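You operate a simulated robot arm through the tools that you are given. There is no shell and no other tool. Be economical: measure what you need, move in short steps, check, and stop when the job is done.

You are at the controls of a simulated robot arm. One attempt, no reset.

## Task
Drive the high rivet home at 7 bar, then shut the blue valve.
Fine: the rivet under the blue squeezer; set the blue dial, open the valve, hold the blue lever down; the strip stays where it is.

The check looks at the end state, three seconds after you hand in, the way a careful person would. Anything else that was tipped, shoved, dropped, spilled or broken makes it a failure.

## Robot
A 7-joint arm with a two-finger gripper, on a carriage that runs on a rail from [1.863, -0.002] to [-0.517, 0.001] (x, y) and turns from -1.606 to 4.189 rad about z. Base frame: it is fixed where the carriage stands at the start and does not move with it; the origin is on the floor, on the carriage's upright axis, x ahead of it, y to its left, z up; the surface under the hand at the start is at about z = 0.86. Lengths are in m, angles in rad, forces in N, time in s.
Its first joint turns from -2.601 to 2.601 rad. Places, roughly: blue dial [0.8, 0.4, 0.9]; blue squeezer [0.5, 0.5, 1]; blue valve [0.9, 0.4, 0.9]; hole 4 of the orange strip [0.5, 0.5, 0.9]; orange strip [0.5, 0.5, 0.9]. Payload 2.45 kg.
Tool frame: the origin (TCP) lies between the finger pads and is the grasp point; the fingertips stand 0.026 m ahead of it; z points along the fingers, y is the line along which they close. The gripper opens to 0.096 m. The gripper's body begins 0.069 m behind the TCP.
Orientation is that of the tool frame in the base frame, as a unit quaternion [w, x, y, z]. With the fingers straight down and closing along the base's y, the tool's x points along the base's -x, its y along +y and its z along -z.

## Interface
- The arm moves only by the tool jog_arm. Its argument "series" is a list of rows, each a list of 3 entries, a list of its own where there are three numbers: the shift along the base's x, y, z in m, then the turn, a rotation vector about the base's x, y, z in rad, then the finger opening in m, from 0 to 0.096. In form: [[[x, y, z], [wx, wy, wz], jaw], ...]. A call has 1 to 8 rows; each row shifts and turns the commanded pose from where the row before left it. Rows are played at 5 a second. More than 0.05 m and 0.15 rad between two rows, or a gripper value outside its range, and nothing of the call is played. Where a pose cannot be reached the arm comes as near as it can. A force on the tool above 40 N (or 10 N above the force at the start of the call, whichever is more), or a blocked arm, ends the call early, and 0.2 s more pass. Each finger halts on what it meets, pressing with about 26 N; the grip force reading is that of the motor and also rises with nothing between the fingers. The clock runs only during rows and for 0.2 s after the last one: add rows that do not move to give the fingers time. The reply holds the time, the measured pose of the TCP, the force on the tool along the base axes, the opening and the grip force, in the units named above and with some noise, with the torque about the TCP (base axes, N m) and any sound that the robot's microphone picked up.
- Cameras (640 x 400 px; columns grow to the right, rows downward): "scene" is now at [0.0168, 0.1975, 1.6451]; the picture's right is [0.57, -0.82, 0.00], its down [-0.63, -0.44, -0.64] and it looks along [0.53, 0.36, -0.77] (base axes); focal length 282 px, centre (320, 200). "wrist" rides on the gripper at [0.082, 0.003, -0.098] in the tool frame; the picture's right is [-0.04, 1.00, 0.00], its down [-0.73, -0.03, -0.68] and it looks along [-0.68, -0.03, 0.73] (tool axes); focal length 256 px, centre (320, 200). There is no depth. A picture from a camera that has moved, and an enlarged one, comes with that camera's place and axes in the base frame and with its lens. The place of the scene camera against the robot may be out by one fixed shift of up to 0.025 m in any direction.
- camera(camera): a new picture of that camera. No time passes.
- lift_body(by): slides the trunk up (or, below 0, down) by that many m; the arm and the scene camera ride with it, the base frame stays. It gives what a move gives, with no picture.
- base_move(legs): drives the robot by 1 to 6 legs, each [ahead, left, turn to the left] in m, m and rad, along the robot's own axes; the way and the turn of a leg run together, so that a leg with both is an arc; at most 1.5 m and 3.142 rad a leg. The arm and the cameras ride along, it lands a little off, and it stops where it bumps. It keeps to its track: a leg is cut to what the track allows. It gives what a move gives.
- turn_head(pan, tilt): turns the head with the scene camera to pan (to the left, within 2.705 rad either way) and tilt (down, from -0.506 to 1.204), counted from straight ahead of the robot. It gives what a move gives.
- enlarge(camera, box): a new picture of the part [left, top, right, bottom] of that camera's present view, enlarged. No time passes.
- job_done(): hands the job in; it is judged then, once.

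Work in short steps. Places have to be worked out from the pictures, the camera data and where the tool is seen: move nearer, look again, correct. Check each grasp and each placing, and mend what went wrong. You have 120 turns and 82 pictures in all, those below and enlarged ones among them. Open the gripper and draw the arm clear of the work before you hand the job in, unless the task says otherwise; then end with one line.

The tools are called as name(argument=value, ...) on one line, values as JSON. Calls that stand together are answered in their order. jog_arm: Moves the arm, as the interface text tells. Its arguments: {"type":"object","properties":{"series":{"type":"array","items":{"type":"array"}}},"required":["series"]} The other tools are called the same way: lift_body (by) slides the trunk up or down; base_move (legs) drives the base; turn_head (pan, tilt) turns the head that bears the scene camera; camera (camera) takes a picture; enlarge (camera, box) takes an enlarged picture of a part of a camera's view; job_done () hands the job in.

At the start:

```text
time_s: 0.0
ee_pos: [0.3928, 0.4152, 1.0008]
tcp_rot: [0.0, 0.0, 1.0, -0.001]
wrist_force: [-0.5, 0.2, -0.2]
ft_torque: [-0.01, -0.01, -0.03]
grip_width: 0.096
gripper_force: 0.0
trunk travel left (down, up): [-0.65, 0.06]
robot x, y, heading: [0.0035, 0.0026, 0.003]
head pan, tilt: [0.604, 0.874]
```

scene: 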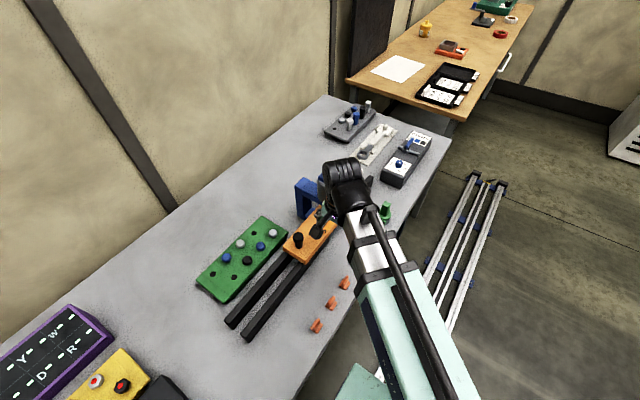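
wrist: 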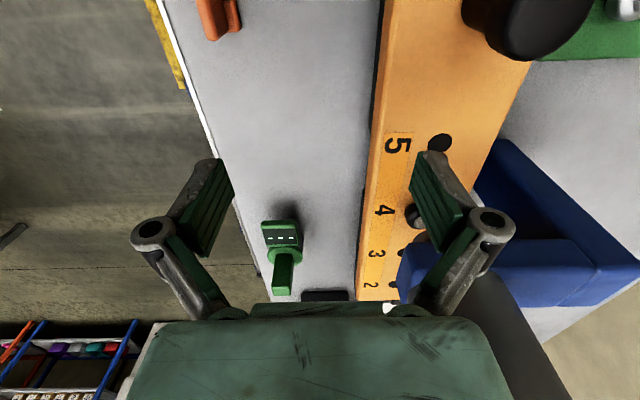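

The arm hides part of the bench, so I enlarge the middle of the scene view to see the squeezer, lever, dial and valve.

enlarge(camera="scene", box=[180, 90, 460, 265])

enlarge(camera="wrist", box=[220, 100, 540, 300])

```text
2.29 times, centred on (320, 178) of scene
camera zoom: at [0.0168, 0.1975, 1.6451], right [0.57, -0.82, 0.0], down [-0.63, -0.44, -0.64], along [0.53, 0.36, -0.77], focal length 645 px, centre (320, 251)
```

zoom: 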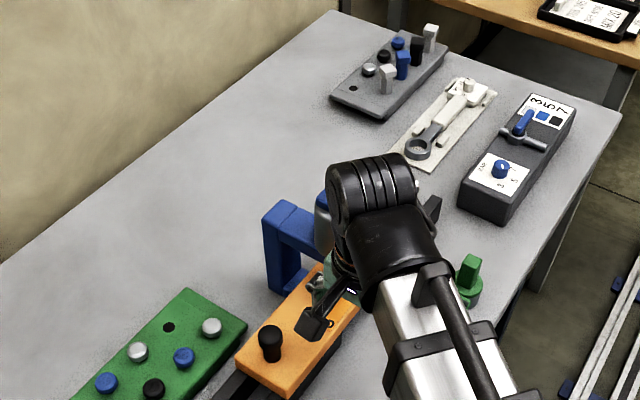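

```text
2.00 times, centred on (380, 200) of wrist
camera zoom: at [0.3105, 0.418, 1.0997], right [0.04, 1.0, 0.0], down [0.73, -0.03, 0.68], along [0.68, -0.03, -0.73], focal length 512 px, centre (200, 200)
```

zoom: 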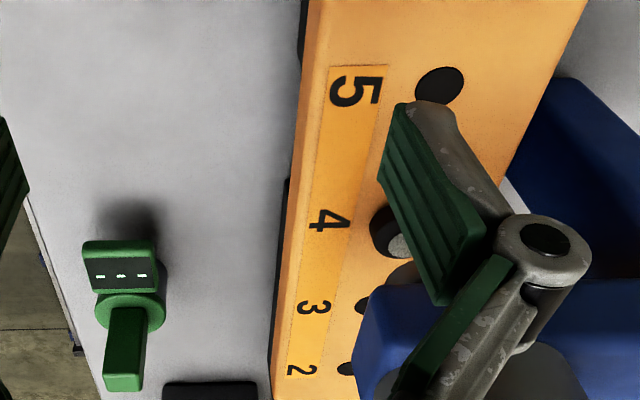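

The arm blocks the lever. I raise the hand and swing it right, away from the work, to see better.

jog_arm(series=[[[0, 0, 0.05], [0, 0, 0], 0.096], [[0, 0, 0.05], [0, 0, 0], 0.096], [[0, -0.05, 0.03], [0, 0, 0], 0.096], [[0.02, -0.05, 0], [0, 0, 0], 0.096], [[0.02, -0.05, 0], [0, 0, 0], 0.096], [[0.02, -0.05, 0], [0, 0, 0], 0.096], [[0.02, -0.05, 0], [0, 0, 0], 0.096], [[0.02, -0.05, 0], [0, 0, 0], 0.096]])

camera(camera="scene")

camera(camera="wrist")

```text
refused: row 3 steps farther than a row can; nothing moved
```

```text
77 pictures are left
camera scene: at [0.0168, 0.1975, 1.6451], right [0.57, -0.82, 0.0], down [-0.63, -0.44, -0.64], along [0.53, 0.36, -0.77], focal length 282 px, centre (320, 200)
```

scene: 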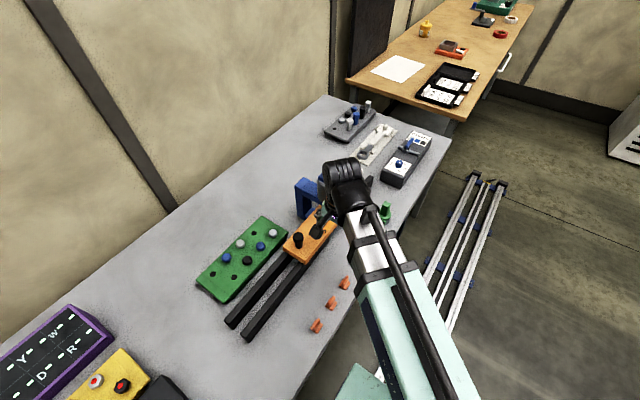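

```text
76 pictures are left
camera wrist: at [0.3105, 0.418, 1.0997], right [0.04, 1.0, 0.0], down [0.73, -0.03, 0.68], along [0.68, -0.03, -0.73], focal length 256 px, centre (320, 200)
```

wrist: 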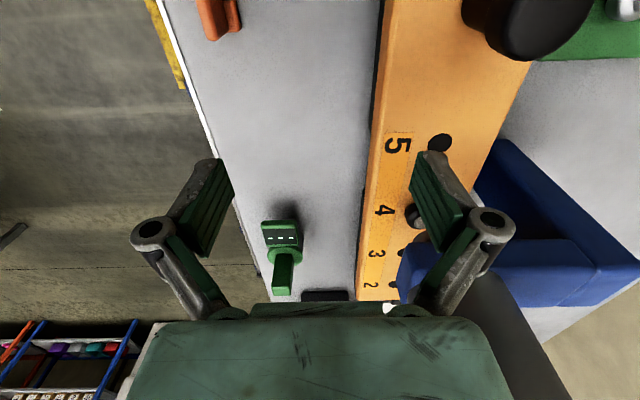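

Row limit is on the combined length; smaller rows.

jog_arm(series=[[[0, 0, 0.048], [0, 0, 0], 0.096], [[0, 0, 0.048], [0, 0, 0], 0.096], [[0, -0.03, 0.03], [0, 0, 0], 0.096], [[0.02, -0.045, 0], [0, 0, 0], 0.096], [[0.02, -0.045, 0], [0, 0, 0], 0.096], [[0.02, -0.045, 0], [0, 0, 0], 0.096], [[0.02, -0.045, 0], [0, 0, 0], 0.096], [[0.02, -0.045, 0], [0, 0, 0], 0.096]])

```text
time_s: 1.8
ee_pos: [0.4913, 0.1594, 1.125]
tcp_rot: [0.0, 0.0, 1.0, 0.0]
wrist_force: [-0.5, 0.0, 0.7]
ft_torque: [-0.01, -0.04, 0.01]
grip_width: 0.0961
gripper_force: 0.0
trunk travel left (down, up): [-0.65, 0.06]
robot x, y, heading: [0.0002, 0.0004, -0.003]
head pan, tilt: [0.604, 0.874]
```

Now look from the scene camera, enlarged around the squeezer and the panel.

enlarge(camera="scene", box=[220, 130, 400, 243])

enlarge(camera="scene", box=[310, 90, 450, 178])

camera(camera="wrist")

```text
3.54 times, centred on (310, 186) of scene
camera zoom: at [0.0169, 0.1975, 1.6451], right [0.57, -0.82, 0.0], down [-0.63, -0.44, -0.64], along [0.53, 0.36, -0.77], focal length 998 px, centre (355, 248)
```

zoom: 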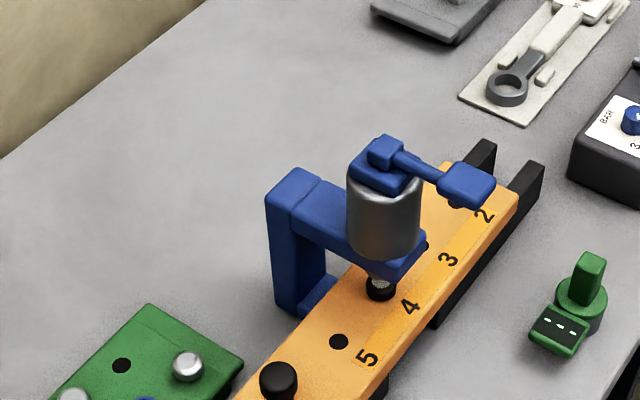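

```text
4.55 times, centred on (380, 134) of scene
camera zoom: at [0.0169, 0.1975, 1.6451], right [0.57, -0.82, 0.0], down [-0.63, -0.44, -0.64], along [0.53, 0.36, -0.77], focal length 1282 px, centre (47, 500)
```

zoom: 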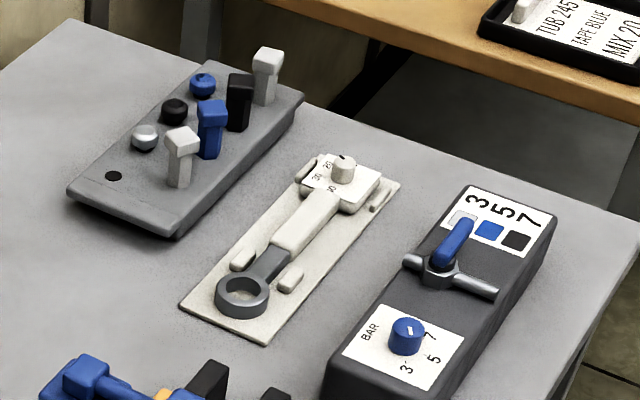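

```text
73 pictures are left
camera wrist: at [0.41, 0.1626, 1.2251], right [0.04, 1.0, 0.0], down [0.73, -0.03, 0.68], along [0.68, -0.03, -0.73], focal length 256 px, centre (320, 200)
```

wrist: 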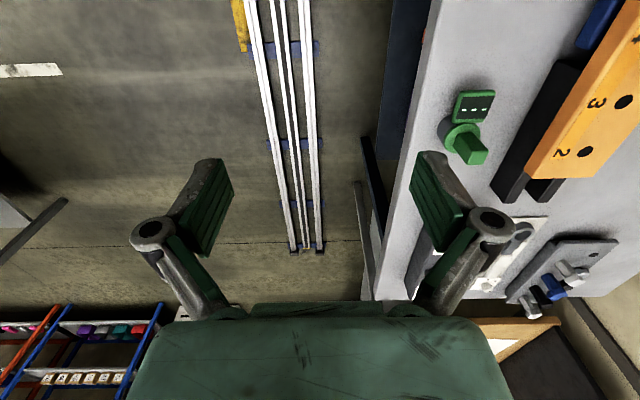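

The dial panel is about (0.81, 0.39) for the dial and (0.89, 0.40) for the valve; the lever sits across the pipe (shut). I drive 0.15 ahead so all blue parts are in reach, then move the hand left to see the panel with the wrist camera.

base_move(legs=[[0.15, 0, 0]])

jog_arm(series=[[[0, 0.045, 0], [0, 0, 0], 0.096], [[0, 0.045, 0], [0, 0, 0], 0.096], [[0, 0.045, 0], [0, 0, 0], 0.096], [[0, 0.045, 0], [0, 0, 0], 0.096], [[0, 0.04, 0], [0, 0, 0], 0.096]])

camera(camera="wrist")

```text
time_s: 3.2
ee_pos: [0.6404, 0.1599, 1.1246]
tcp_rot: [0.001, 0.001, 1.0, 0.0]
wrist_force: [-0.5, -0.6, -0.3]
ft_torque: [0.0, 0.02, 0.02]
grip_width: 0.0962
gripper_force: 0.0
trunk travel left (down, up): [-0.65, 0.06]
robot x, y, heading: [0.1508, 0.0004, -0.001]
head pan, tilt: [0.604, 0.874]
```

```text
time_s: 4.4
ee_pos: [0.6403, 0.3816, 1.1265]
tcp_rot: [0.0, 0.001, 1.0, 0.0]
wrist_force: [-0.5, 0.2, 0.0]
ft_torque: [0.02, 0.0, -0.02]
grip_width: 0.0961
gripper_force: 0.0
trunk travel left (down, up): [-0.65, 0.06]
robot x, y, heading: [0.1521, 0.0041, 0.0]
head pan, tilt: [0.604, 0.874]
```

```text
72 pictures are left
camera wrist: at [0.5586, 0.3842, 1.2251], right [0.04, 1.0, 0.0], down [0.73, -0.03, 0.68], along [0.68, -0.03, -0.73], focal length 256 px, centre (320, 200)
```

wrist: 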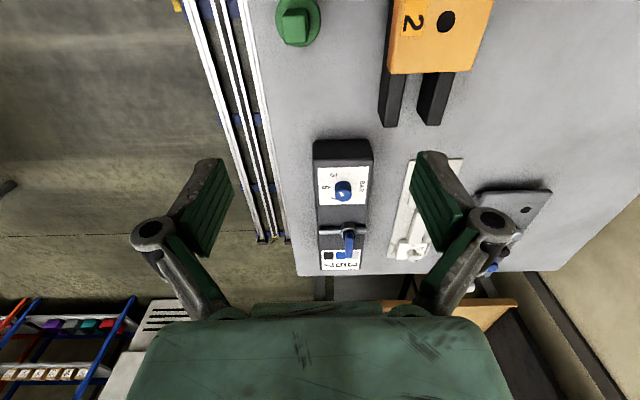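

The panel lies straight ahead. I enlarge it to read the dial.

enlarge(camera="wrist", box=[290, 135, 400, 275])

```text
2.86 times, centred on (345, 205) of wrist
camera zoom: at [0.5586, 0.3842, 1.2251], right [0.04, 1.0, 0.0], down [0.73, -0.03, 0.68], along [0.68, -0.03, -0.73], focal length 731 px, centre (249, 186)
```

zoom: 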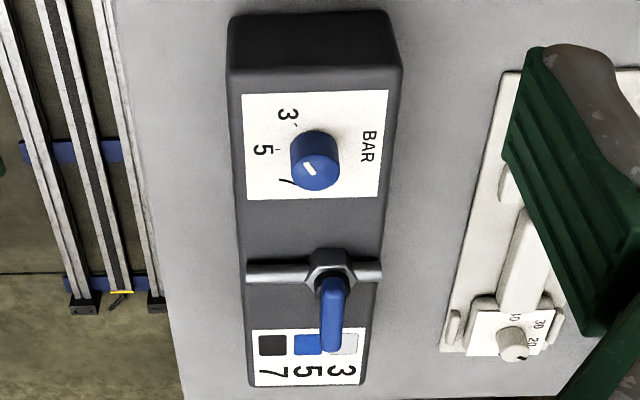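

I bring the camera nearer to the dial for a precise reading of pointer and ticks.

jog_arm(series=[[[0.03, 0, -0.035], [0, 0, 0], 0.096], [[0.03, 0, -0.035], [0, 0, 0], 0.096], [[0.02, 0, -0.03], [0, 0, 0], 0.096]])

camera(camera="wrist")

enlarge(camera="wrist", box=[270, 150, 400, 260])

```text
time_s: 5.2
ee_pos: [0.7207, 0.3802, 1.0263]
tcp_rot: [0.001, 0.001, 1.0, -0.001]
wrist_force: [0.4, -0.6, -0.5]
ft_torque: [0.0, -0.02, 0.0]
grip_width: 0.0958
gripper_force: 0.1
trunk travel left (down, up): [-0.65, 0.06]
robot x, y, heading: [0.1487, -0.0003, -0.003]
head pan, tilt: [0.604, 0.874]
```

```text
70 pictures are left
camera wrist: at [0.6391, 0.3831, 1.1249], right [0.04, 1.0, 0.0], down [0.73, -0.03, 0.68], along [0.68, -0.03, -0.73], focal length 256 px, centre (320, 200)
```

wrist: 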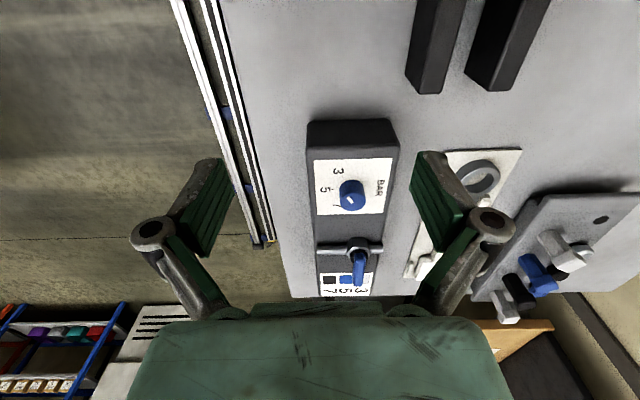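

```text
3.64 times, centred on (335, 205) of wrist
camera zoom: at [0.6391, 0.3831, 1.1249], right [0.04, 1.0, 0.0], down [0.73, -0.03, 0.68], along [0.68, -0.03, -0.73], focal length 931 px, centre (266, 182)
```

zoom: 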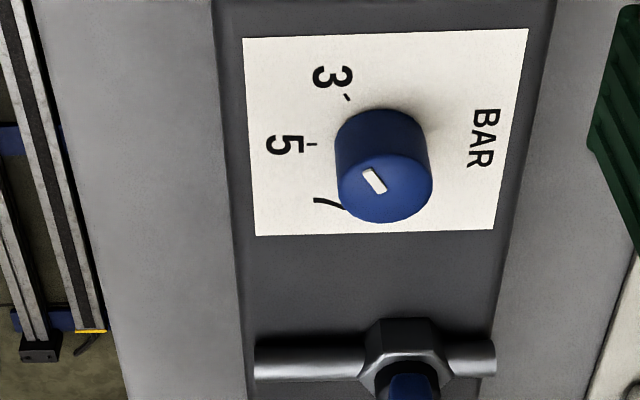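

The pointer now reads 3 (about 60° from "5"); 7 lies 120° counter-clockwise from it. Knob estimated at (0.809, 0.405), top z≈0.947. I move above it with fingers partly closed and recheck.

jog_arm(series=[[[0.03, 0.008, 0], [0, 0, 0], 0.06], [[0.03, 0.008, 0], [0, 0, 0], 0.06], [[0.028, 0.008, -0.016], [0, 0, 0], 0.06], [[0, 0, 0], [0, 0, 0], 0.06]])

camera(camera="wrist")

```text
time_s: 6.2
ee_pos: [0.8084, 0.405, 1.0093]
tcp_rot: [0.0, 0.0, 1.0, 0.0]
wrist_force: [0.3, 0.2, -0.2]
ft_torque: [-0.04, 0.04, 0.03]
grip_width: 0.06
gripper_force: 0.1
trunk travel left (down, up): [-0.65, 0.06]
robot x, y, heading: [0.1452, 0.0012, -0.002]
head pan, tilt: [0.604, 0.874]
```

```text
68 pictures are left
camera wrist: at [0.7266, 0.4081, 1.1095], right [0.04, 1.0, 0.0], down [0.73, -0.03, 0.68], along [0.68, -0.03, -0.73], focal length 256 px, centre (320, 200)
```

wrist: 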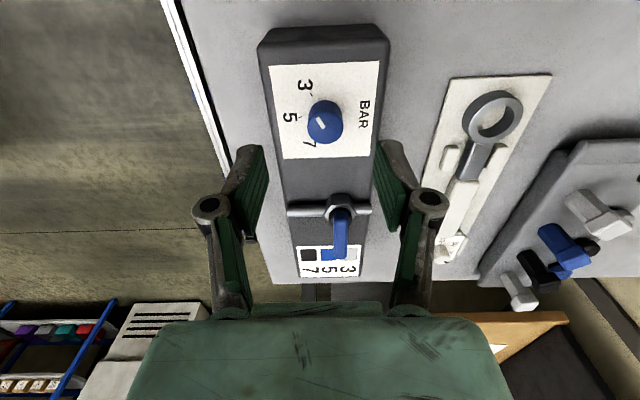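

Triangulating both views: knob at (0.8126, 0.407), top z≈0.943. I descend around it and close.

jog_arm(series=[[[0.004, 0.002, -0.02], [0, 0, 0], 0.05], [[0, 0, -0.02], [0, 0, 0], 0.05], [[0, 0, -0.012], [0, 0, 0], 0.05]])

camera(camera="wrist")

```text
time_s: 7.0
ee_pos: [0.8115, 0.4053, 0.9575]
tcp_rot: [0.0, 0.001, 1.0, 0.0]
wrist_force: [-0.3, 0.7, 0.2]
ft_torque: [0.05, 0.02, 0.04]
grip_width: 0.05
gripper_force: 0.0
trunk travel left (down, up): [-0.65, 0.06]
robot x, y, heading: [0.1469, 0.0022, -0.005]
head pan, tilt: [0.604, 0.874]
```

```text
67 pictures are left
camera wrist: at [0.7302, 0.4089, 1.0572], right [0.04, 1.0, 0.0], down [0.73, -0.03, 0.68], along [0.68, -0.03, -0.73], focal length 256 px, centre (320, 200)
```

wrist: 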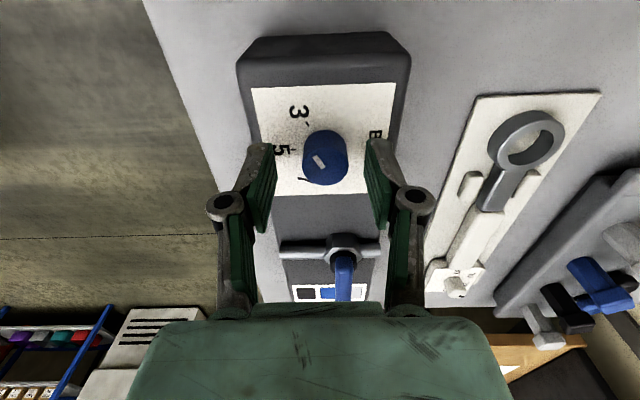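

The knob sits between the fingertips; I centre by 2 mm and close.

jog_arm(series=[[[0, 0.002, 0], [0, 0, 0], 0.04], [[0, 0, 0], [0, 0, 0], 0.0], [[0, 0, 0], [0, 0, 0], 0.0]])

```text
time_s: 7.8
ee_pos: [0.8123, 0.4082, 0.9572]
tcp_rot: [0.0, 0.0, 1.0, 0.001]
wrist_force: [1.1, 6.6, 4.9]
ft_torque: [0.23, 0.0, 0.07]
grip_width: 0.0252
gripper_force: 44.9
trunk travel left (down, up): [-0.65, 0.06]
robot x, y, heading: [0.1495, -0.0004, -0.005]
head pan, tilt: [0.604, 0.874]
```

Gripped (25 mm). I turn it counter-clockwise in steps.

jog_arm(series=[[[0, 0, 0], [0, 0, 0.14], 0.0], [[0, 0, 0], [0, 0, 0.14], 0.0], [[0, 0, 0], [0, 0, 0.14], 0.0], [[0, 0, 0], [0, 0, 0.14], 0.0], [[0, 0, 0], [0, 0, 0.14], 0.0], [[0, 0, 0], [0, 0, 0.14], 0.0], [[0, 0, 0], [0, 0, 0.14], 0.0]])

camera(camera="wrist")

```text
time_s: 9.4
ee_pos: [0.8123, 0.4085, 0.9568]
tcp_rot: [0.001, -0.471, 0.882, 0.0]
wrist_force: [8.4, 8.9, 18.7]
ft_torque: [0.03, -0.06, 0.03]
grip_width: 0.0251
gripper_force: 44.5
trunk travel left (down, up): [-0.65, 0.06]
robot x, y, heading: [0.144, 0.0008, -0.007]
head pan, tilt: [0.604, 0.874]
```

```text
66 pictures are left
camera wrist: at [0.764, 0.3417, 1.0576], right [-0.81, 0.59, 0.0], down [0.43, 0.59, 0.68], along [0.4, 0.55, -0.73], focal length 256 px, centre (320, 200)
```

wrist: 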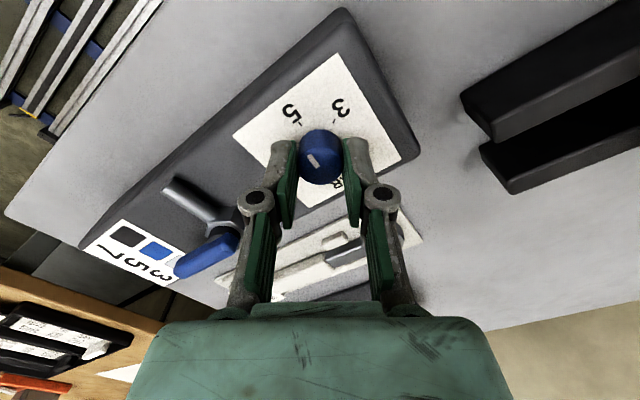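

The knob follows the hand. I turn the remaining ~1.1 rad.

jog_arm(series=[[[0, 0, 0.0005], [0, 0, 0.14], 0.0], [[0, 0, 0], [0, 0, 0.14], 0.0], [[0, 0, 0], [0, 0, 0.14], 0.0], [[0, 0, 0], [0, 0, 0.14], 0.0], [[0, 0, 0], [0, 0, 0.14], 0.0], [[0, 0, 0], [0, 0, 0.14], 0.0], [[0, 0, 0], [0, 0, 0.14], 0.0], [[0, 0, 0], [0, 0, 0.13], 0.0]])

enlarge(camera="wrist", box=[250, 60, 390, 200])

```text
time_s: 11.2
ee_pos: [0.8123, 0.4084, 0.9588]
tcp_rot: [-0.001, 0.865, -0.501, 0.001]
wrist_force: [16.5, 8.0, 15.8]
ft_torque: [0.91, 0.14, 0.01]
grip_width: 0.0252
gripper_force: 44.9
trunk travel left (down, up): [-0.65, 0.06]
robot x, y, heading: [0.1497, -0.001, -0.002]
head pan, tilt: [0.604, 0.874]
```

```text
2.86 times, centred on (320, 130) of wrist
camera zoom: at [0.8508, 0.335, 1.0576], right [-0.89, -0.46, 0.0], down [-0.34, 0.65, 0.68], along [-0.31, 0.6, -0.73], focal length 731 px, centre (320, 400)
```

zoom: 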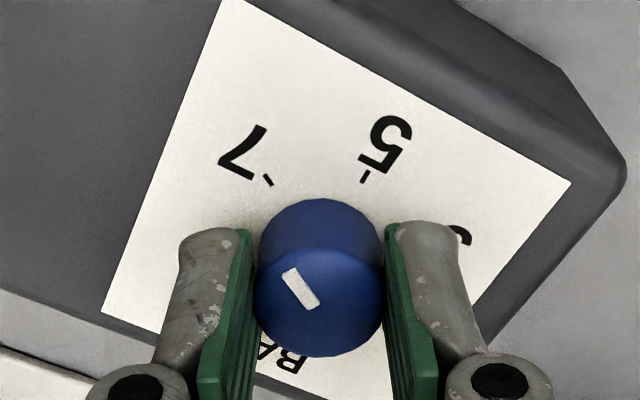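

Pointer appears near the 7 tick. I release, lift, and look more exactly.

jog_arm(series=[[[0, 0, 0], [0, 0, 0], 0.05], [[0, 0, 0], [0, 0, 0], 0.05], [[0, 0, 0.03], [0, 0, 0], 0.05], [[0, 0, 0.03], [0, 0, 0], 0.05]])

enlarge(camera="wrist", box=[250, 40, 390, 180])

```text
time_s: 12.2
ee_pos: [0.8137, 0.407, 1.0182]
tcp_rot: [-0.001, 0.865, -0.502, 0.001]
wrist_force: [-0.6, 0.5, -1.1]
ft_torque: [-0.01, -0.01, -0.02]
grip_width: 0.05
gripper_force: 0.1
trunk travel left (down, up): [-0.65, 0.06]
robot x, y, heading: [0.1483, -0.0039, -0.006]
head pan, tilt: [0.604, 0.874]
```

```text
2.86 times, centred on (320, 110) of wrist
camera zoom: at [0.8497, 0.3342, 1.1178], right [-0.89, -0.46, 0.0], down [-0.34, 0.65, 0.68], along [-0.31, 0.6, -0.73], focal length 731 px, centre (320, 457)
```

zoom: 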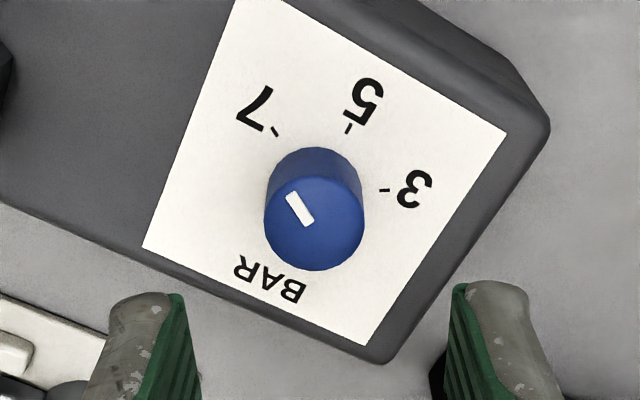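

Computed from the ticks: 7 tick at 59.5° and pointer at 60.7° — dial is on 7. Now I turn the hand back and look at the valve.

jog_arm(series=[[[0, 0, 0.01], [0, 0, -0.14], 0.05], [[0, 0, 0.01], [0, 0, -0.14], 0.05], [[0, 0, 0], [0, 0, -0.14], 0.05], [[0, 0, 0], [0, 0, -0.14], 0.05], [[0, 0, 0], [0, 0, -0.14], 0.05], [[0, 0, 0], [0, 0, -0.14], 0.05], [[0, 0, 0], [0, 0, -0.14], 0.05], [[0, 0, 0], [0, 0, -0.14], 0.05]])

jog_arm(series=[[[0, 0, 0], [0, 0, -0.14], 0.06], [[0, 0, 0], [0, 0, -0.14], 0.06], [[0, 0, 0], [0, 0, -0.14], 0.06], [[0, 0, 0], [0, 0, -0.14], 0.06], [[0, 0, 0], [0, 0, -0.14], 0.06], [[0, 0, 0], [0, 0, -0.14], 0.06], [[0, 0, 0], [0, 0, -0.13], 0.06]])

camera(camera="wrist")

enlarge(camera="wrist", box=[250, 80, 390, 280])

```text
time_s: 14.0
ee_pos: [0.8121, 0.4089, 1.0375]
tcp_rot: [0.0, -0.465, 0.885, 0.0]
wrist_force: [0.5, -0.3, -0.7]
ft_torque: [0.01, -0.03, -0.01]
grip_width: 0.0501
gripper_force: 0.1
trunk travel left (down, up): [-0.65, 0.06]
robot x, y, heading: [0.1469, 0.0008, -0.002]
head pan, tilt: [0.604, 0.874]
```

```text
time_s: 15.6
ee_pos: [0.813, 0.4079, 1.0378]
tcp_rot: [0.0, 0.001, 1.0, 0.0]
wrist_force: [0.5, 0.6, -0.6]
ft_torque: [-0.01, 0.03, -0.01]
grip_width: 0.0601
gripper_force: 0.1
trunk travel left (down, up): [-0.65, 0.06]
robot x, y, heading: [0.1498, 0.0029, -0.002]
head pan, tilt: [0.604, 0.874]
```

```text
63 pictures are left
camera wrist: at [0.7305, 0.4108, 1.1377], right [0.04, 1.0, 0.0], down [0.73, -0.03, 0.68], along [0.68, -0.03, -0.73], focal length 256 px, centre (320, 200)
```

wrist: 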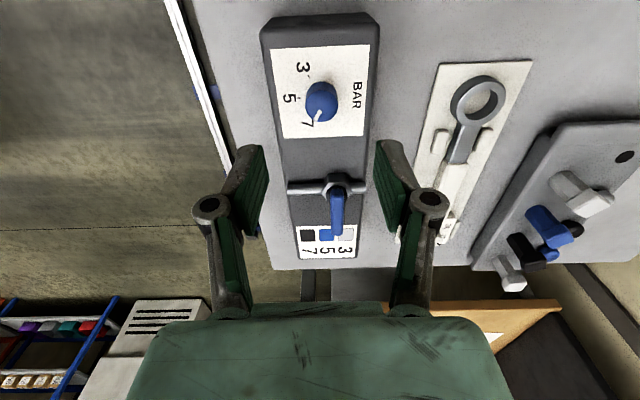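

```text
2.00 times, centred on (320, 180) of wrist
camera zoom: at [0.7305, 0.4108, 1.1377], right [0.04, 1.0, 0.0], down [0.73, -0.03, 0.68], along [0.68, -0.03, -0.73], focal length 512 px, centre (320, 240)
```

zoom: 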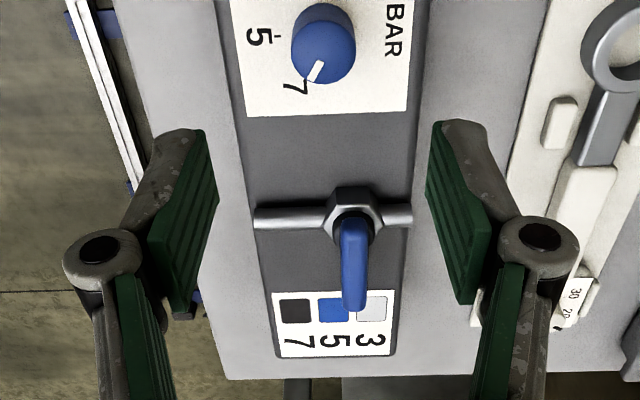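

Lever runs along +x from hub ≈(0.889, 0.419) to ≈0.945. I move above its outer part and recheck.

jog_arm(series=[[[0.04, 0.004, 0], [0, 0, 0], 0.05], [[0.04, 0.004, 0], [0, 0, 0], 0.05], [[0.037, 0.0035, -0.028], [0, 0, 0], 0.05], [[0, 0, 0], [0, 0, 0], 0.05]])

enlarge(camera="wrist", box=[220, 60, 420, 220])

```text
time_s: 16.6
ee_pos: [0.9287, 0.4207, 1.0083]
tcp_rot: [0.0, 0.0, 1.0, 0.0]
wrist_force: [0.9, 0.0, -1.1]
ft_torque: [0.02, 0.04, 0.01]
grip_width: 0.05
gripper_force: 0.0
trunk travel left (down, up): [-0.65, 0.06]
robot x, y, heading: [0.1464, 0.001, 0.003]
head pan, tilt: [0.604, 0.874]
```

```text
2.50 times, centred on (320, 140) of wrist
camera zoom: at [0.8485, 0.4226, 1.1083], right [0.04, 1.0, 0.0], down [0.73, -0.03, 0.68], along [0.68, -0.03, -0.73], focal length 640 px, centre (320, 350)
```

zoom: 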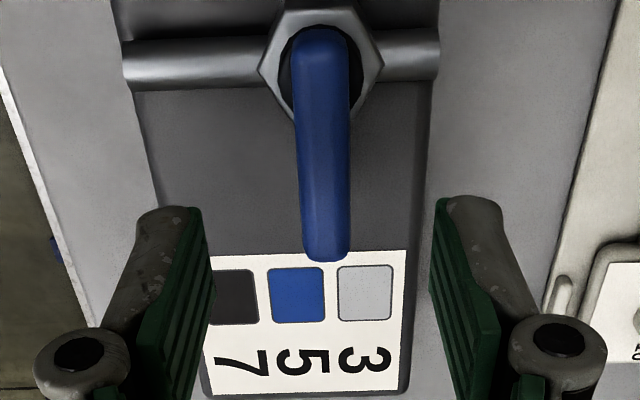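

Refined: pivot ≈(0.904, 0.420), lever end x≈0.957, top z≈0.95, panel face ≈0.92. I lower the fingers around the outer lever at x≈0.942 and close.

jog_arm(series=[[[0.013, -0.001, 0], [0, 0, 0], 0.05], [[0, 0, -0.025], [0, 0, 0], 0.05], [[0, 0, -0.021], [0, 0, 0], 0.05], [[0, 0, 0], [0, 0, 0], 0.0], [[0, 0, 0], [0, 0, 0], 0.0]])

enlarge(camera="wrist", box=[220, 60, 420, 220])

```text
time_s: 17.8
ee_pos: [0.9427, 0.4212, 0.9626]
tcp_rot: [0.0, 0.0, 1.0, 0.0]
wrist_force: [2.9, 12.6, 0.7]
ft_torque: [0.37, -0.07, -0.44]
grip_width: 0.014
gripper_force: 40.8
trunk travel left (down, up): [-0.65, 0.06]
robot x, y, heading: [0.1483, -0.0006, 0.002]
head pan, tilt: [0.604, 0.874]
```

```text
2.50 times, centred on (320, 140) of wrist
camera zoom: at [0.8608, 0.4233, 1.063], right [0.04, 1.0, 0.0], down [0.73, -0.03, 0.68], along [0.68, -0.03, -0.73], focal length 640 px, centre (320, 350)
```

zoom: 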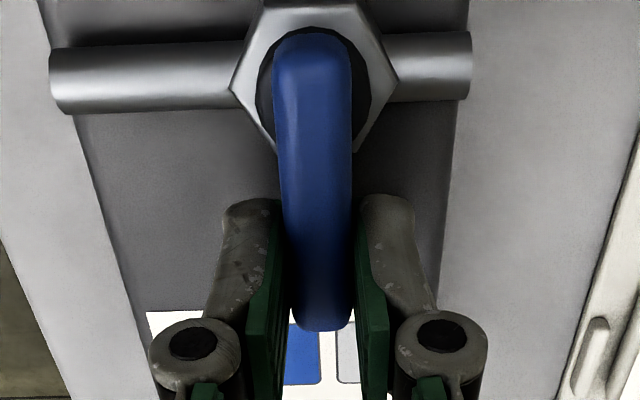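

Lever gripped (14 mm). I try a small arc counter-clockwise and watch forces and whether the lever moves.

jog_arm(series=[[[-0.0004, 0.0058, 0], [0, 0, 0.145], 0.0], [[-0.0013, 0.0056, 0], [0, 0, 0.145], 0.0]])

```text
time_s: 18.4
ee_pos: [0.9414, 0.4224, 0.9632]
tcp_rot: [-0.001, -0.141, 0.99, -0.002]
wrist_force: [-3.4, -21.5, -3.6]
ft_torque: [-0.48, -0.55, -1.51]
grip_width: 0.02
gripper_force: 44.7
trunk travel left (down, up): [-0.65, 0.06]
robot x, y, heading: [0.1488, 0.0029, -0.003]
head pan, tilt: [0.604, 0.874]
```

It resists (stop): force -21 N with no movement. I undo that and try clockwise.

jog_arm(series=[[[0.0013, -0.0056, 0], [0, 0, -0.145], 0.0], [[0.0004, -0.0058, 0], [0, 0, -0.145], 0.0], [[-0.0004, -0.0058, 0], [0, 0, -0.145], 0.0], [[-0.0013, -0.0056, 0], [0, 0, -0.145], 0.0]])

enlarge(camera="wrist", box=[220, 60, 420, 220])

```text
time_s: 19.4
ee_pos: [0.9408, 0.4114, 0.9641]
tcp_rot: [0.0, 0.145, 0.989, 0.001]
wrist_force: [9.3, 13.0, -2.5]
ft_torque: [0.21, -0.77, -0.49]
grip_width: 0.0138
gripper_force: 39.6
trunk travel left (down, up): [-0.65, 0.06]
robot x, y, heading: [0.1498, -0.0014, -0.001]
head pan, tilt: [0.604, 0.874]
```

```text
2.50 times, centred on (320, 140) of wrist
camera zoom: at [0.8637, 0.4364, 1.0632], right [0.33, 0.95, 0.0], down [0.69, -0.24, 0.68], along [0.64, -0.22, -0.73], focal length 640 px, centre (320, 350)
```

zoom: 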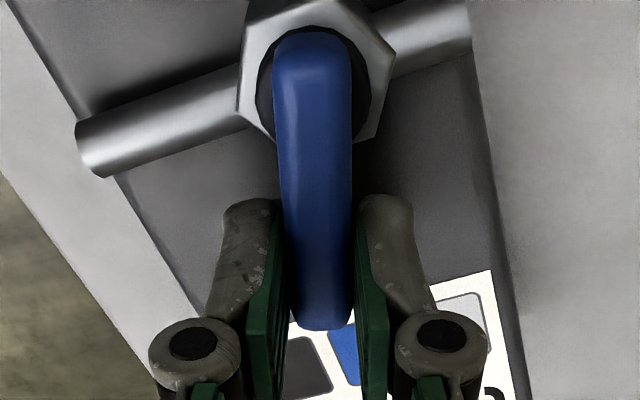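

The lever follows clockwise. I continue the arc.

jog_arm(series=[[[-0.002, -0.0052, 0], [0, 0, -0.145], 0.0], [[-0.0027, -0.0049, 0], [0, 0, -0.145], 0.0], [[-0.0034, -0.0044, 0], [0, 0, -0.145], 0.0], [[-0.004, -0.0039, 0], [0, 0, -0.145], 0.0]])

jog_arm(series=[[[-0.0045, -0.0033, 0], [0, 0, -0.145], 0.0], [[-0.0049, -0.0026, 0], [0, 0, -0.145], 0.0], [[-0.0053, -0.0019, 0], [0, 0, -0.145], 0.0], [[-0.0055, -0.0011, 0], [0, 0, -0.145], 0.0]])

camera(camera="wrist")

```text
time_s: 20.4
ee_pos: [0.9292, 0.3934, 0.9642]
tcp_rot: [0.002, 0.423, 0.906, 0.003]
wrist_force: [12.6, 33.0, 6.9]
ft_torque: [0.31, -0.65, -1.0]
grip_width: 0.0148
gripper_force: 40.7
trunk travel left (down, up): [-0.65, 0.06]
robot x, y, heading: [0.1469, -0.0008, -0.004]
head pan, tilt: [0.604, 0.874]
```

```text
time_s: 21.4
ee_pos: [0.9123, 0.3812, 0.9625]
tcp_rot: [0.002, 0.665, 0.746, 0.004]
wrist_force: [19.7, 29.1, 6.2]
ft_torque: [1.01, -0.48, -0.87]
grip_width: 0.0142
gripper_force: 40.8
trunk travel left (down, up): [-0.65, 0.06]
robot x, y, heading: [0.1509, 0.0011, -0.002]
head pan, tilt: [0.604, 0.874]
```

```text
58 pictures are left
camera wrist: at [0.9046, 0.4626, 1.0624], right [1.0, 0.08, 0.01], down [0.05, -0.73, 0.68], along [0.06, -0.67, -0.74], focal length 256 px, centre (320, 200)
```

wrist: 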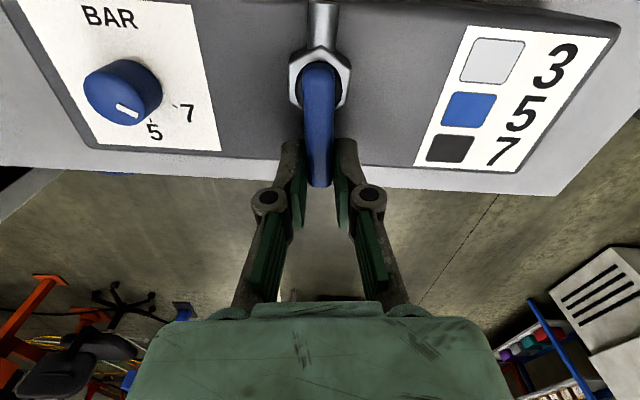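

Nearly there; I finish the last ~0.15 rad, then release and lift.

jog_arm(series=[[[-0.0052, -0.0002, 0], [0, 0, -0.14], 0.0], [[-0.002, 0.0, 0], [0, 0, -0.04], 0.0], [[0, 0, 0], [0, 0, 0], 0.0]])

jog_arm(series=[[[0, 0, 0], [0, 0, 0], 0.05], [[0, 0, 0], [0, 0, 0], 0.05], [[0, 0, 0.03], [0, 0, 0], 0.05], [[0, 0, 0.04], [0, 0, 0], 0.05]])

camera(camera="wrist")

enlarge(camera="wrist", box=[140, 20, 340, 180])

```text
time_s: 22.2
ee_pos: [0.9065, 0.3814, 0.9632]
tcp_rot: [0.002, 0.728, 0.685, 0.005]
wrist_force: [34.2, 22.3, 8.8]
ft_torque: [-0.18, -0.78, 0.96]
grip_width: 0.0143
gripper_force: 40.2
trunk travel left (down, up): [-0.65, 0.06]
robot x, y, heading: [0.1469, 0.0034, -0.001]
head pan, tilt: [0.604, 0.874]
```

```text
time_s: 23.2
ee_pos: [0.901, 0.3791, 1.0353]
tcp_rot: [0.0, 0.728, 0.685, 0.0]
wrist_force: [-0.2, -0.2, -0.7]
ft_torque: [0.0, 0.01, 0.02]
grip_width: 0.0502
gripper_force: 0.1
trunk travel left (down, up): [-0.65, 0.06]
robot x, y, heading: [0.1449, 0.0019, -0.007]
head pan, tilt: [0.604, 0.874]
```

```text
57 pictures are left
camera wrist: at [0.9085, 0.4608, 1.1345], right [0.99, -0.1, 0.0], down [-0.07, -0.73, 0.68], along [-0.07, -0.68, -0.73], focal length 256 px, centre (320, 200)
```

wrist: 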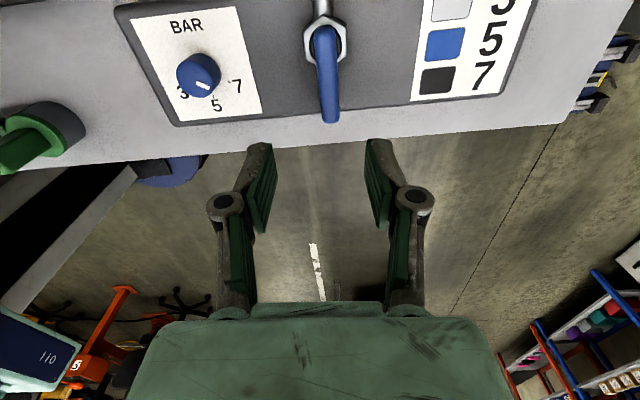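

```text
2.50 times, centred on (240, 100) of wrist
camera zoom: at [0.9085, 0.4608, 1.1345], right [0.99, -0.1, 0.0], down [-0.07, -0.73, 0.68], along [-0.07, -0.68, -0.73], focal length 640 px, centre (520, 450)
```

zoom: 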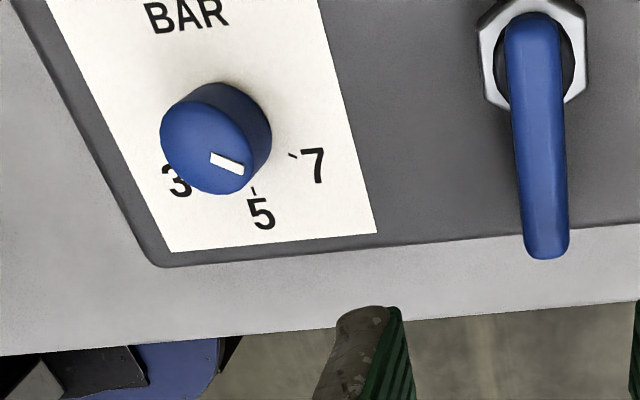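

Valve is now along its pipe (open), dial still reads 7. Next the squeezer lever: I raise, turn the hand back, and drive the base back 0.15 m.

jog_arm(series=[[[0, 0, 0.048], [0, 0, 0], 0.05], [[0, 0, 0.048], [0, 0, 0.14], 0.05], [[0, 0, 0.04], [0, 0, 0.148], 0.05], [[-0.03, 0, 0.03], [0, 0, 0.148], 0.05], [[-0.03, 0, 0], [0, 0, 0.148], 0.05], [[-0.03, 0, 0], [0, 0, 0.148], 0.05], [[-0.03, 0, 0], [0, 0, 0.148], 0.05], [[-0.03, 0, 0], [0, 0, 0.148], 0.05]])

jog_arm(series=[[[-0.04, 0, 0], [0, 0, 0.148], 0.02], [[-0.04, 0, 0], [0, 0, 0.148], 0.0], [[-0.04, 0.01, 0], [0, 0, 0.148], 0.0], [[-0.04, 0.01, 0], [0, 0, 0.148], 0.0], [[-0.04, 0.01, 0], [0, 0, 0.15], 0.0]])

base_move(legs=[[-0.15, 0, 0]])

camera(camera="wrist")

```text
time_s: 25.0
ee_pos: [0.7524, 0.3793, 1.1996]
tcp_rot: [0.0, 0.296, 0.955, 0.0]
wrist_force: [0.1, 0.1, 0.3]
ft_torque: [-0.04, -0.02, 0.01]
grip_width: 0.0501
gripper_force: 0.1
trunk travel left (down, up): [-0.65, 0.06]
robot x, y, heading: [0.1455, -0.0005, -0.003]
head pan, tilt: [0.604, 0.874]
```

```text
time_s: 26.2
ee_pos: [0.5548, 0.4131, 1.1895]
tcp_rot: [0.003, -0.07, 0.998, 0.003]
wrist_force: [0.2, -0.7, 0.9]
ft_torque: [0.0, 0.07, -0.03]
grip_width: 0.0
gripper_force: 25.9
out of reach, approached as far as the arm can: row 4, 5
trunk travel left (down, up): [-0.65, 0.06]
robot x, y, heading: [0.148, -0.0015, -0.0]
head pan, tilt: [0.604, 0.874]
```

```text
time_s: 27.5
ee_pos: [0.406, 0.414, 1.1892]
tcp_rot: [0.003, -0.069, 0.998, 0.002]
wrist_force: [0.2, 0.1, -0.8]
ft_torque: [0.02, 0.02, -0.02]
grip_width: 0.0001
gripper_force: 25.3
trunk travel left (down, up): [-0.65, 0.06]
robot x, y, heading: [-0.0013, 0.0054, -0.0]
head pan, tilt: [0.604, 0.874]
```

```text
55 pictures are left
camera wrist: at [0.3243, 0.4044, 1.2886], right [-0.1, 1.0, 0.0], down [0.73, 0.07, 0.68], along [0.68, 0.07, -0.73], focal length 256 px, centre (320, 200)
```

wrist: 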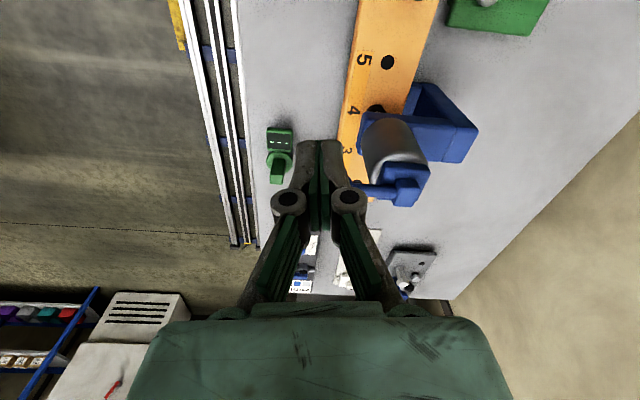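

The fingers hide the paddle. I shift the hand 0.12 m right for a free, second viewpoint.

jog_arm(series=[[[0, -0.045, 0], [0, 0, -0.07], 0.0], [[0, -0.045, 0], [0, 0, -0.07], 0.0], [[0.01, -0.045, 0], [0, 0, 0], 0.0]])

camera(camera="wrist")

enlarge(camera="wrist", box=[380, 80, 560, 220])

```text
time_s: 28.3
ee_pos: [0.4282, 0.2886, 1.1587]
tcp_rot: [0.005, 0.0, 1.0, 0.005]
wrist_force: [0.6, -0.7, 0.3]
ft_torque: [-0.02, -0.02, -0.01]
grip_width: 0.0
gripper_force: 25.9
out of reach, approached as far as the arm can: row 1, 2, 3
trunk travel left (down, up): [-0.65, 0.06]
robot x, y, heading: [-0.0021, -0.0006, -0.003]
head pan, tilt: [0.604, 0.874]
```

```text
54 pictures are left
camera wrist: at [0.3454, 0.2908, 1.2574], right [0.04, 1.0, 0.01], down [0.73, -0.04, 0.69], along [0.69, -0.02, -0.73], focal length 256 px, centre (320, 200)
```

wrist: 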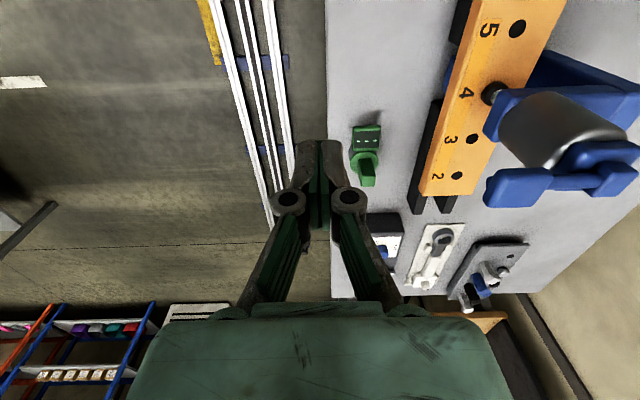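

```text
2.86 times, centred on (470, 150) of wrist
camera zoom: at [0.3454, 0.2908, 1.2574], right [0.04, 1.0, 0.01], down [0.73, -0.04, 0.69], along [0.69, -0.02, -0.73], focal length 731 px, centre (-109, 343)
```

zoom: 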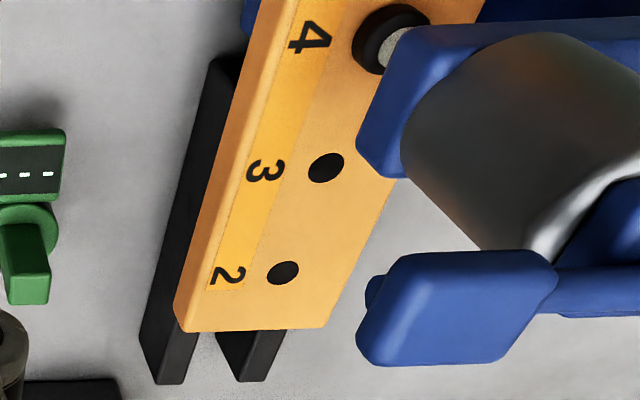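

Triangulated: paddle ≈(0.478, 0.431), top z≈1.115; lever runs along −y from the block at ≈(0.473, 0.50). I move toward above it with closed fingers, then look.

jog_arm(series=[[[0.02, 0.0, 0.02], [0, 0, 0], 0.0], [[0.02, 0.03, 0.02], [0, 0, 0], 0.0], [[0.005, 0.04, 0.01], [0, 0, 0], 0.0], [[0.0, 0.04, 0.0], [0, 0, 0], 0.0]])

camera(camera="wrist")

camera(camera="scene")

```text
time_s: 29.3
ee_pos: [0.478, 0.4009, 1.1998]
tcp_rot: [0.003, 0.001, 1.0, 0.002]
wrist_force: [0.0, -0.4, 0.1]
ft_torque: [0.01, 0.01, -0.01]
grip_width: 0.0001
gripper_force: 25.6
out of reach, approached as far as the arm can: row 1
trunk travel left (down, up): [-0.65, 0.06]
robot x, y, heading: [-0.0016, 0.0025, -0.003]
head pan, tilt: [0.604, 0.874]
```

```text
52 pictures are left
camera wrist: at [0.3953, 0.4035, 1.2986], right [0.04, 1.0, 0.0], down [0.73, -0.03, 0.68], along [0.68, -0.03, -0.73], focal length 256 px, centre (320, 200)
```

wrist: 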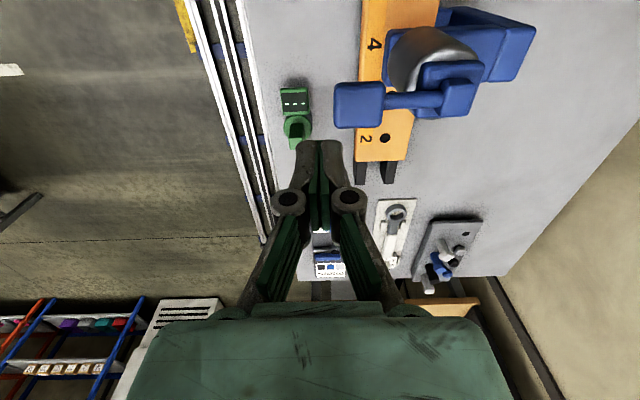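

```text
51 pictures are left
camera scene: at [0.0161, 0.1975, 1.6451], right [0.57, -0.82, 0.0], down [-0.63, -0.43, -0.64], along [0.53, 0.36, -0.77], focal length 282 px, centre (320, 200)
```

scene: 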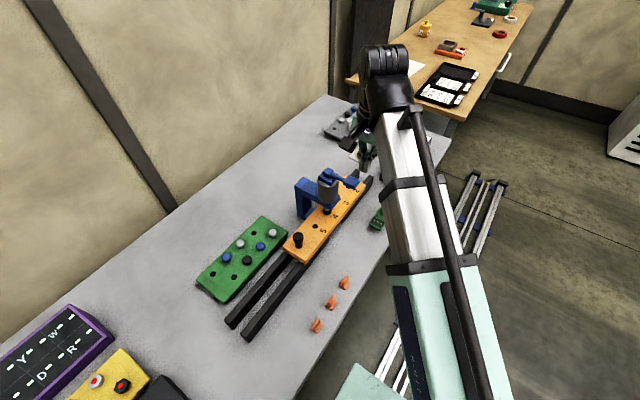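

Three views agree: paddle centre (0.470, 0.427, 1.12). I centre over it and descend to near contact.

jog_arm(series=[[[-0.008, 0.025, 0], [0, 0, 0], 0.0], [[0, 0, -0.02], [0, 0, 0], 0.0], [[0, 0, -0.02], [0, 0, 0], 0.0]])

camera(camera="wrist")

```text
time_s: 30.1
ee_pos: [0.469, 0.4268, 1.159]
tcp_rot: [0.003, 0.001, 1.0, 0.003]
wrist_force: [1.7, -0.2, -0.1]
ft_torque: [0.0, 0.05, 0.01]
grip_width: 0.0
gripper_force: 25.6
trunk travel left (down, up): [-0.65, 0.06]
robot x, y, heading: [-0.0018, 0.0016, -0.001]
head pan, tilt: [0.604, 0.874]
```

```text
50 pictures are left
camera wrist: at [0.3861, 0.4289, 1.2586], right [0.04, 1.0, 0.01], down [0.73, -0.03, 0.68], along [0.68, -0.02, -0.73], focal length 256 px, centre (320, 200)
```

wrist: 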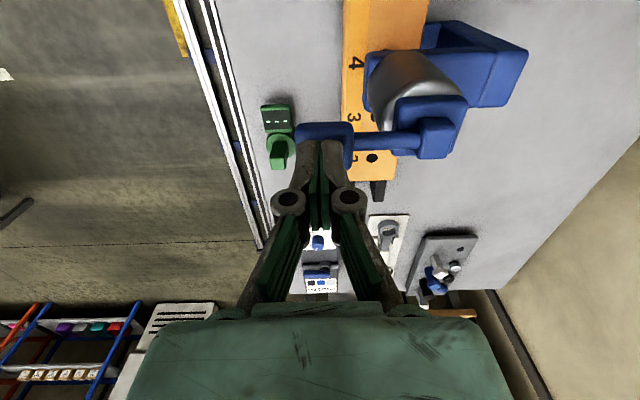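

The tips are over the paddle. I press down in small steps.

jog_arm(series=[[[0, 0.002, -0.008], [0, 0, 0], 0.0], [[0, 0, -0.006], [0, 0, 0], 0.0], [[0, 0, -0.006], [0, 0, 0], 0.0]])

```text
time_s: 30.9
ee_pos: [0.4679, 0.4282, 1.1398]
tcp_rot: [0.002, 0.002, 1.0, 0.002]
wrist_force: [-0.8, -2.5, 4.6]
ft_torque: [-0.05, 0.0, 0.0]
grip_width: 0.0
gripper_force: 28.0
trunk travel left (down, up): [-0.65, 0.06]
robot x, y, heading: [0.0007, -0.0011, -0.005]
head pan, tilt: [0.604, 0.874]
```

Contact (≈4.6 N). I continue down.

jog_arm(series=[[[0, 0, -0.006], [0, 0, 0], 0.0], [[0, 0, -0.006], [0, 0, 0], 0.0]])

camera(camera="wrist")

```text
time_s: 31.5
ee_pos: [0.4677, 0.428, 1.1273]
tcp_rot: [0.002, 0.001, 1.0, 0.002]
wrist_force: [-0.6, -1.1, 7.0]
ft_torque: [0.05, 0.03, 0.0]
grip_width: 0.0
gripper_force: 28.8
trunk travel left (down, up): [-0.65, 0.06]
robot x, y, heading: [-0.0006, 0.0026, -0.005]
head pan, tilt: [0.604, 0.874]
```

```text
49 pictures are left
camera wrist: at [0.3861, 0.4304, 1.2271], right [0.04, 1.0, 0.01], down [0.73, -0.03, 0.68], along [0.68, -0.02, -0.73], focal length 256 px, centre (320, 200)
```

wrist: 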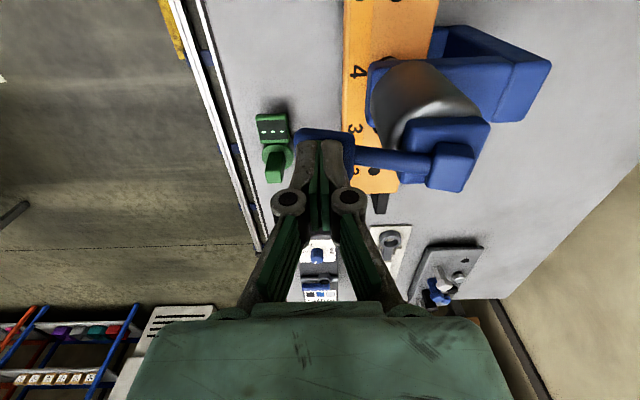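

The lever is going down with light spring force. Continue.

jog_arm(series=[[[0, 0, -0.006], [0, 0, 0], 0.0], [[0, 0, -0.006], [0, 0, 0], 0.0], [[0, 0, -0.005], [0, 0, 0], 0.0]])

```text
time_s: 32.1
ee_pos: [0.4675, 0.4274, 1.1249]
tcp_rot: [0.005, 0.0, 1.0, 0.007]
wrist_force: [-3.6, -5.4, 25.6]
ft_torque: [0.08, 0.23, 0.1]
grip_width: 0.0
gripper_force: 28.8
trunk travel left (down, up): [-0.65, 0.06]
robot x, y, heading: [-0.0034, 0.0017, -0.002]
head pan, tilt: [0.604, 0.874]
stopped in row 2: the force on the tool passed its limit at 48 N (the readings are from after the stop); the commanded pose is now the measured one
```

The lever is at its bottom (25 N). I hold it there and look at the rivet.

jog_arm(series=[[[0, 0, 0], [0, 0, 0], 0.0], [[0, 0, 0], [0, 0, 0], 0.0], [[0, 0, 0], [0, 0, 0], 0.0], [[0, 0, 0], [0, 0, 0], 0.0], [[0, 0, 0], [0, 0, 0], 0.0], [[0, 0, 0], [0, 0, 0], 0.0], [[0, 0, 0], [0, 0, 0], 0.0], [[0, 0, 0], [0, 0, 0], 0.0]])

enlarge(camera="scene", box=[270, 150, 400, 250])

```text
time_s: 33.3
ee_pos: [0.4684, 0.4279, 1.1249]
tcp_rot: [0.006, 0.0, 1.0, 0.005]
wrist_force: [-4.0, -6.5, 25.0]
ft_torque: [0.04, 0.23, 0.07]
grip_width: 0.0001
gripper_force: 27.8
trunk travel left (down, up): [-0.65, 0.06]
robot x, y, heading: [0.0011, -0.0025, -0.007]
head pan, tilt: [0.604, 0.874]
stopped in row 6: the force on the tool passed its limit at 40 N (the readings are from after the stop); the commanded pose is now the measured one
```

```text
4.00 times, centred on (335, 200) of scene
camera zoom: at [0.0137, 0.1947, 1.6453], right [0.57, -0.82, 0.0], down [-0.63, -0.43, -0.64], along [0.53, 0.36, -0.77], focal length 1128 px, centre (260, 200)
```

zoom: 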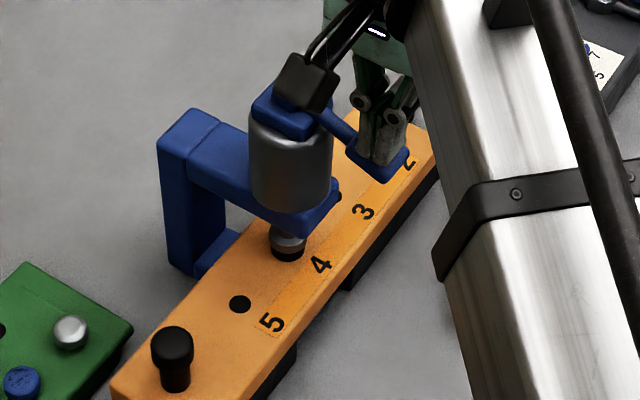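

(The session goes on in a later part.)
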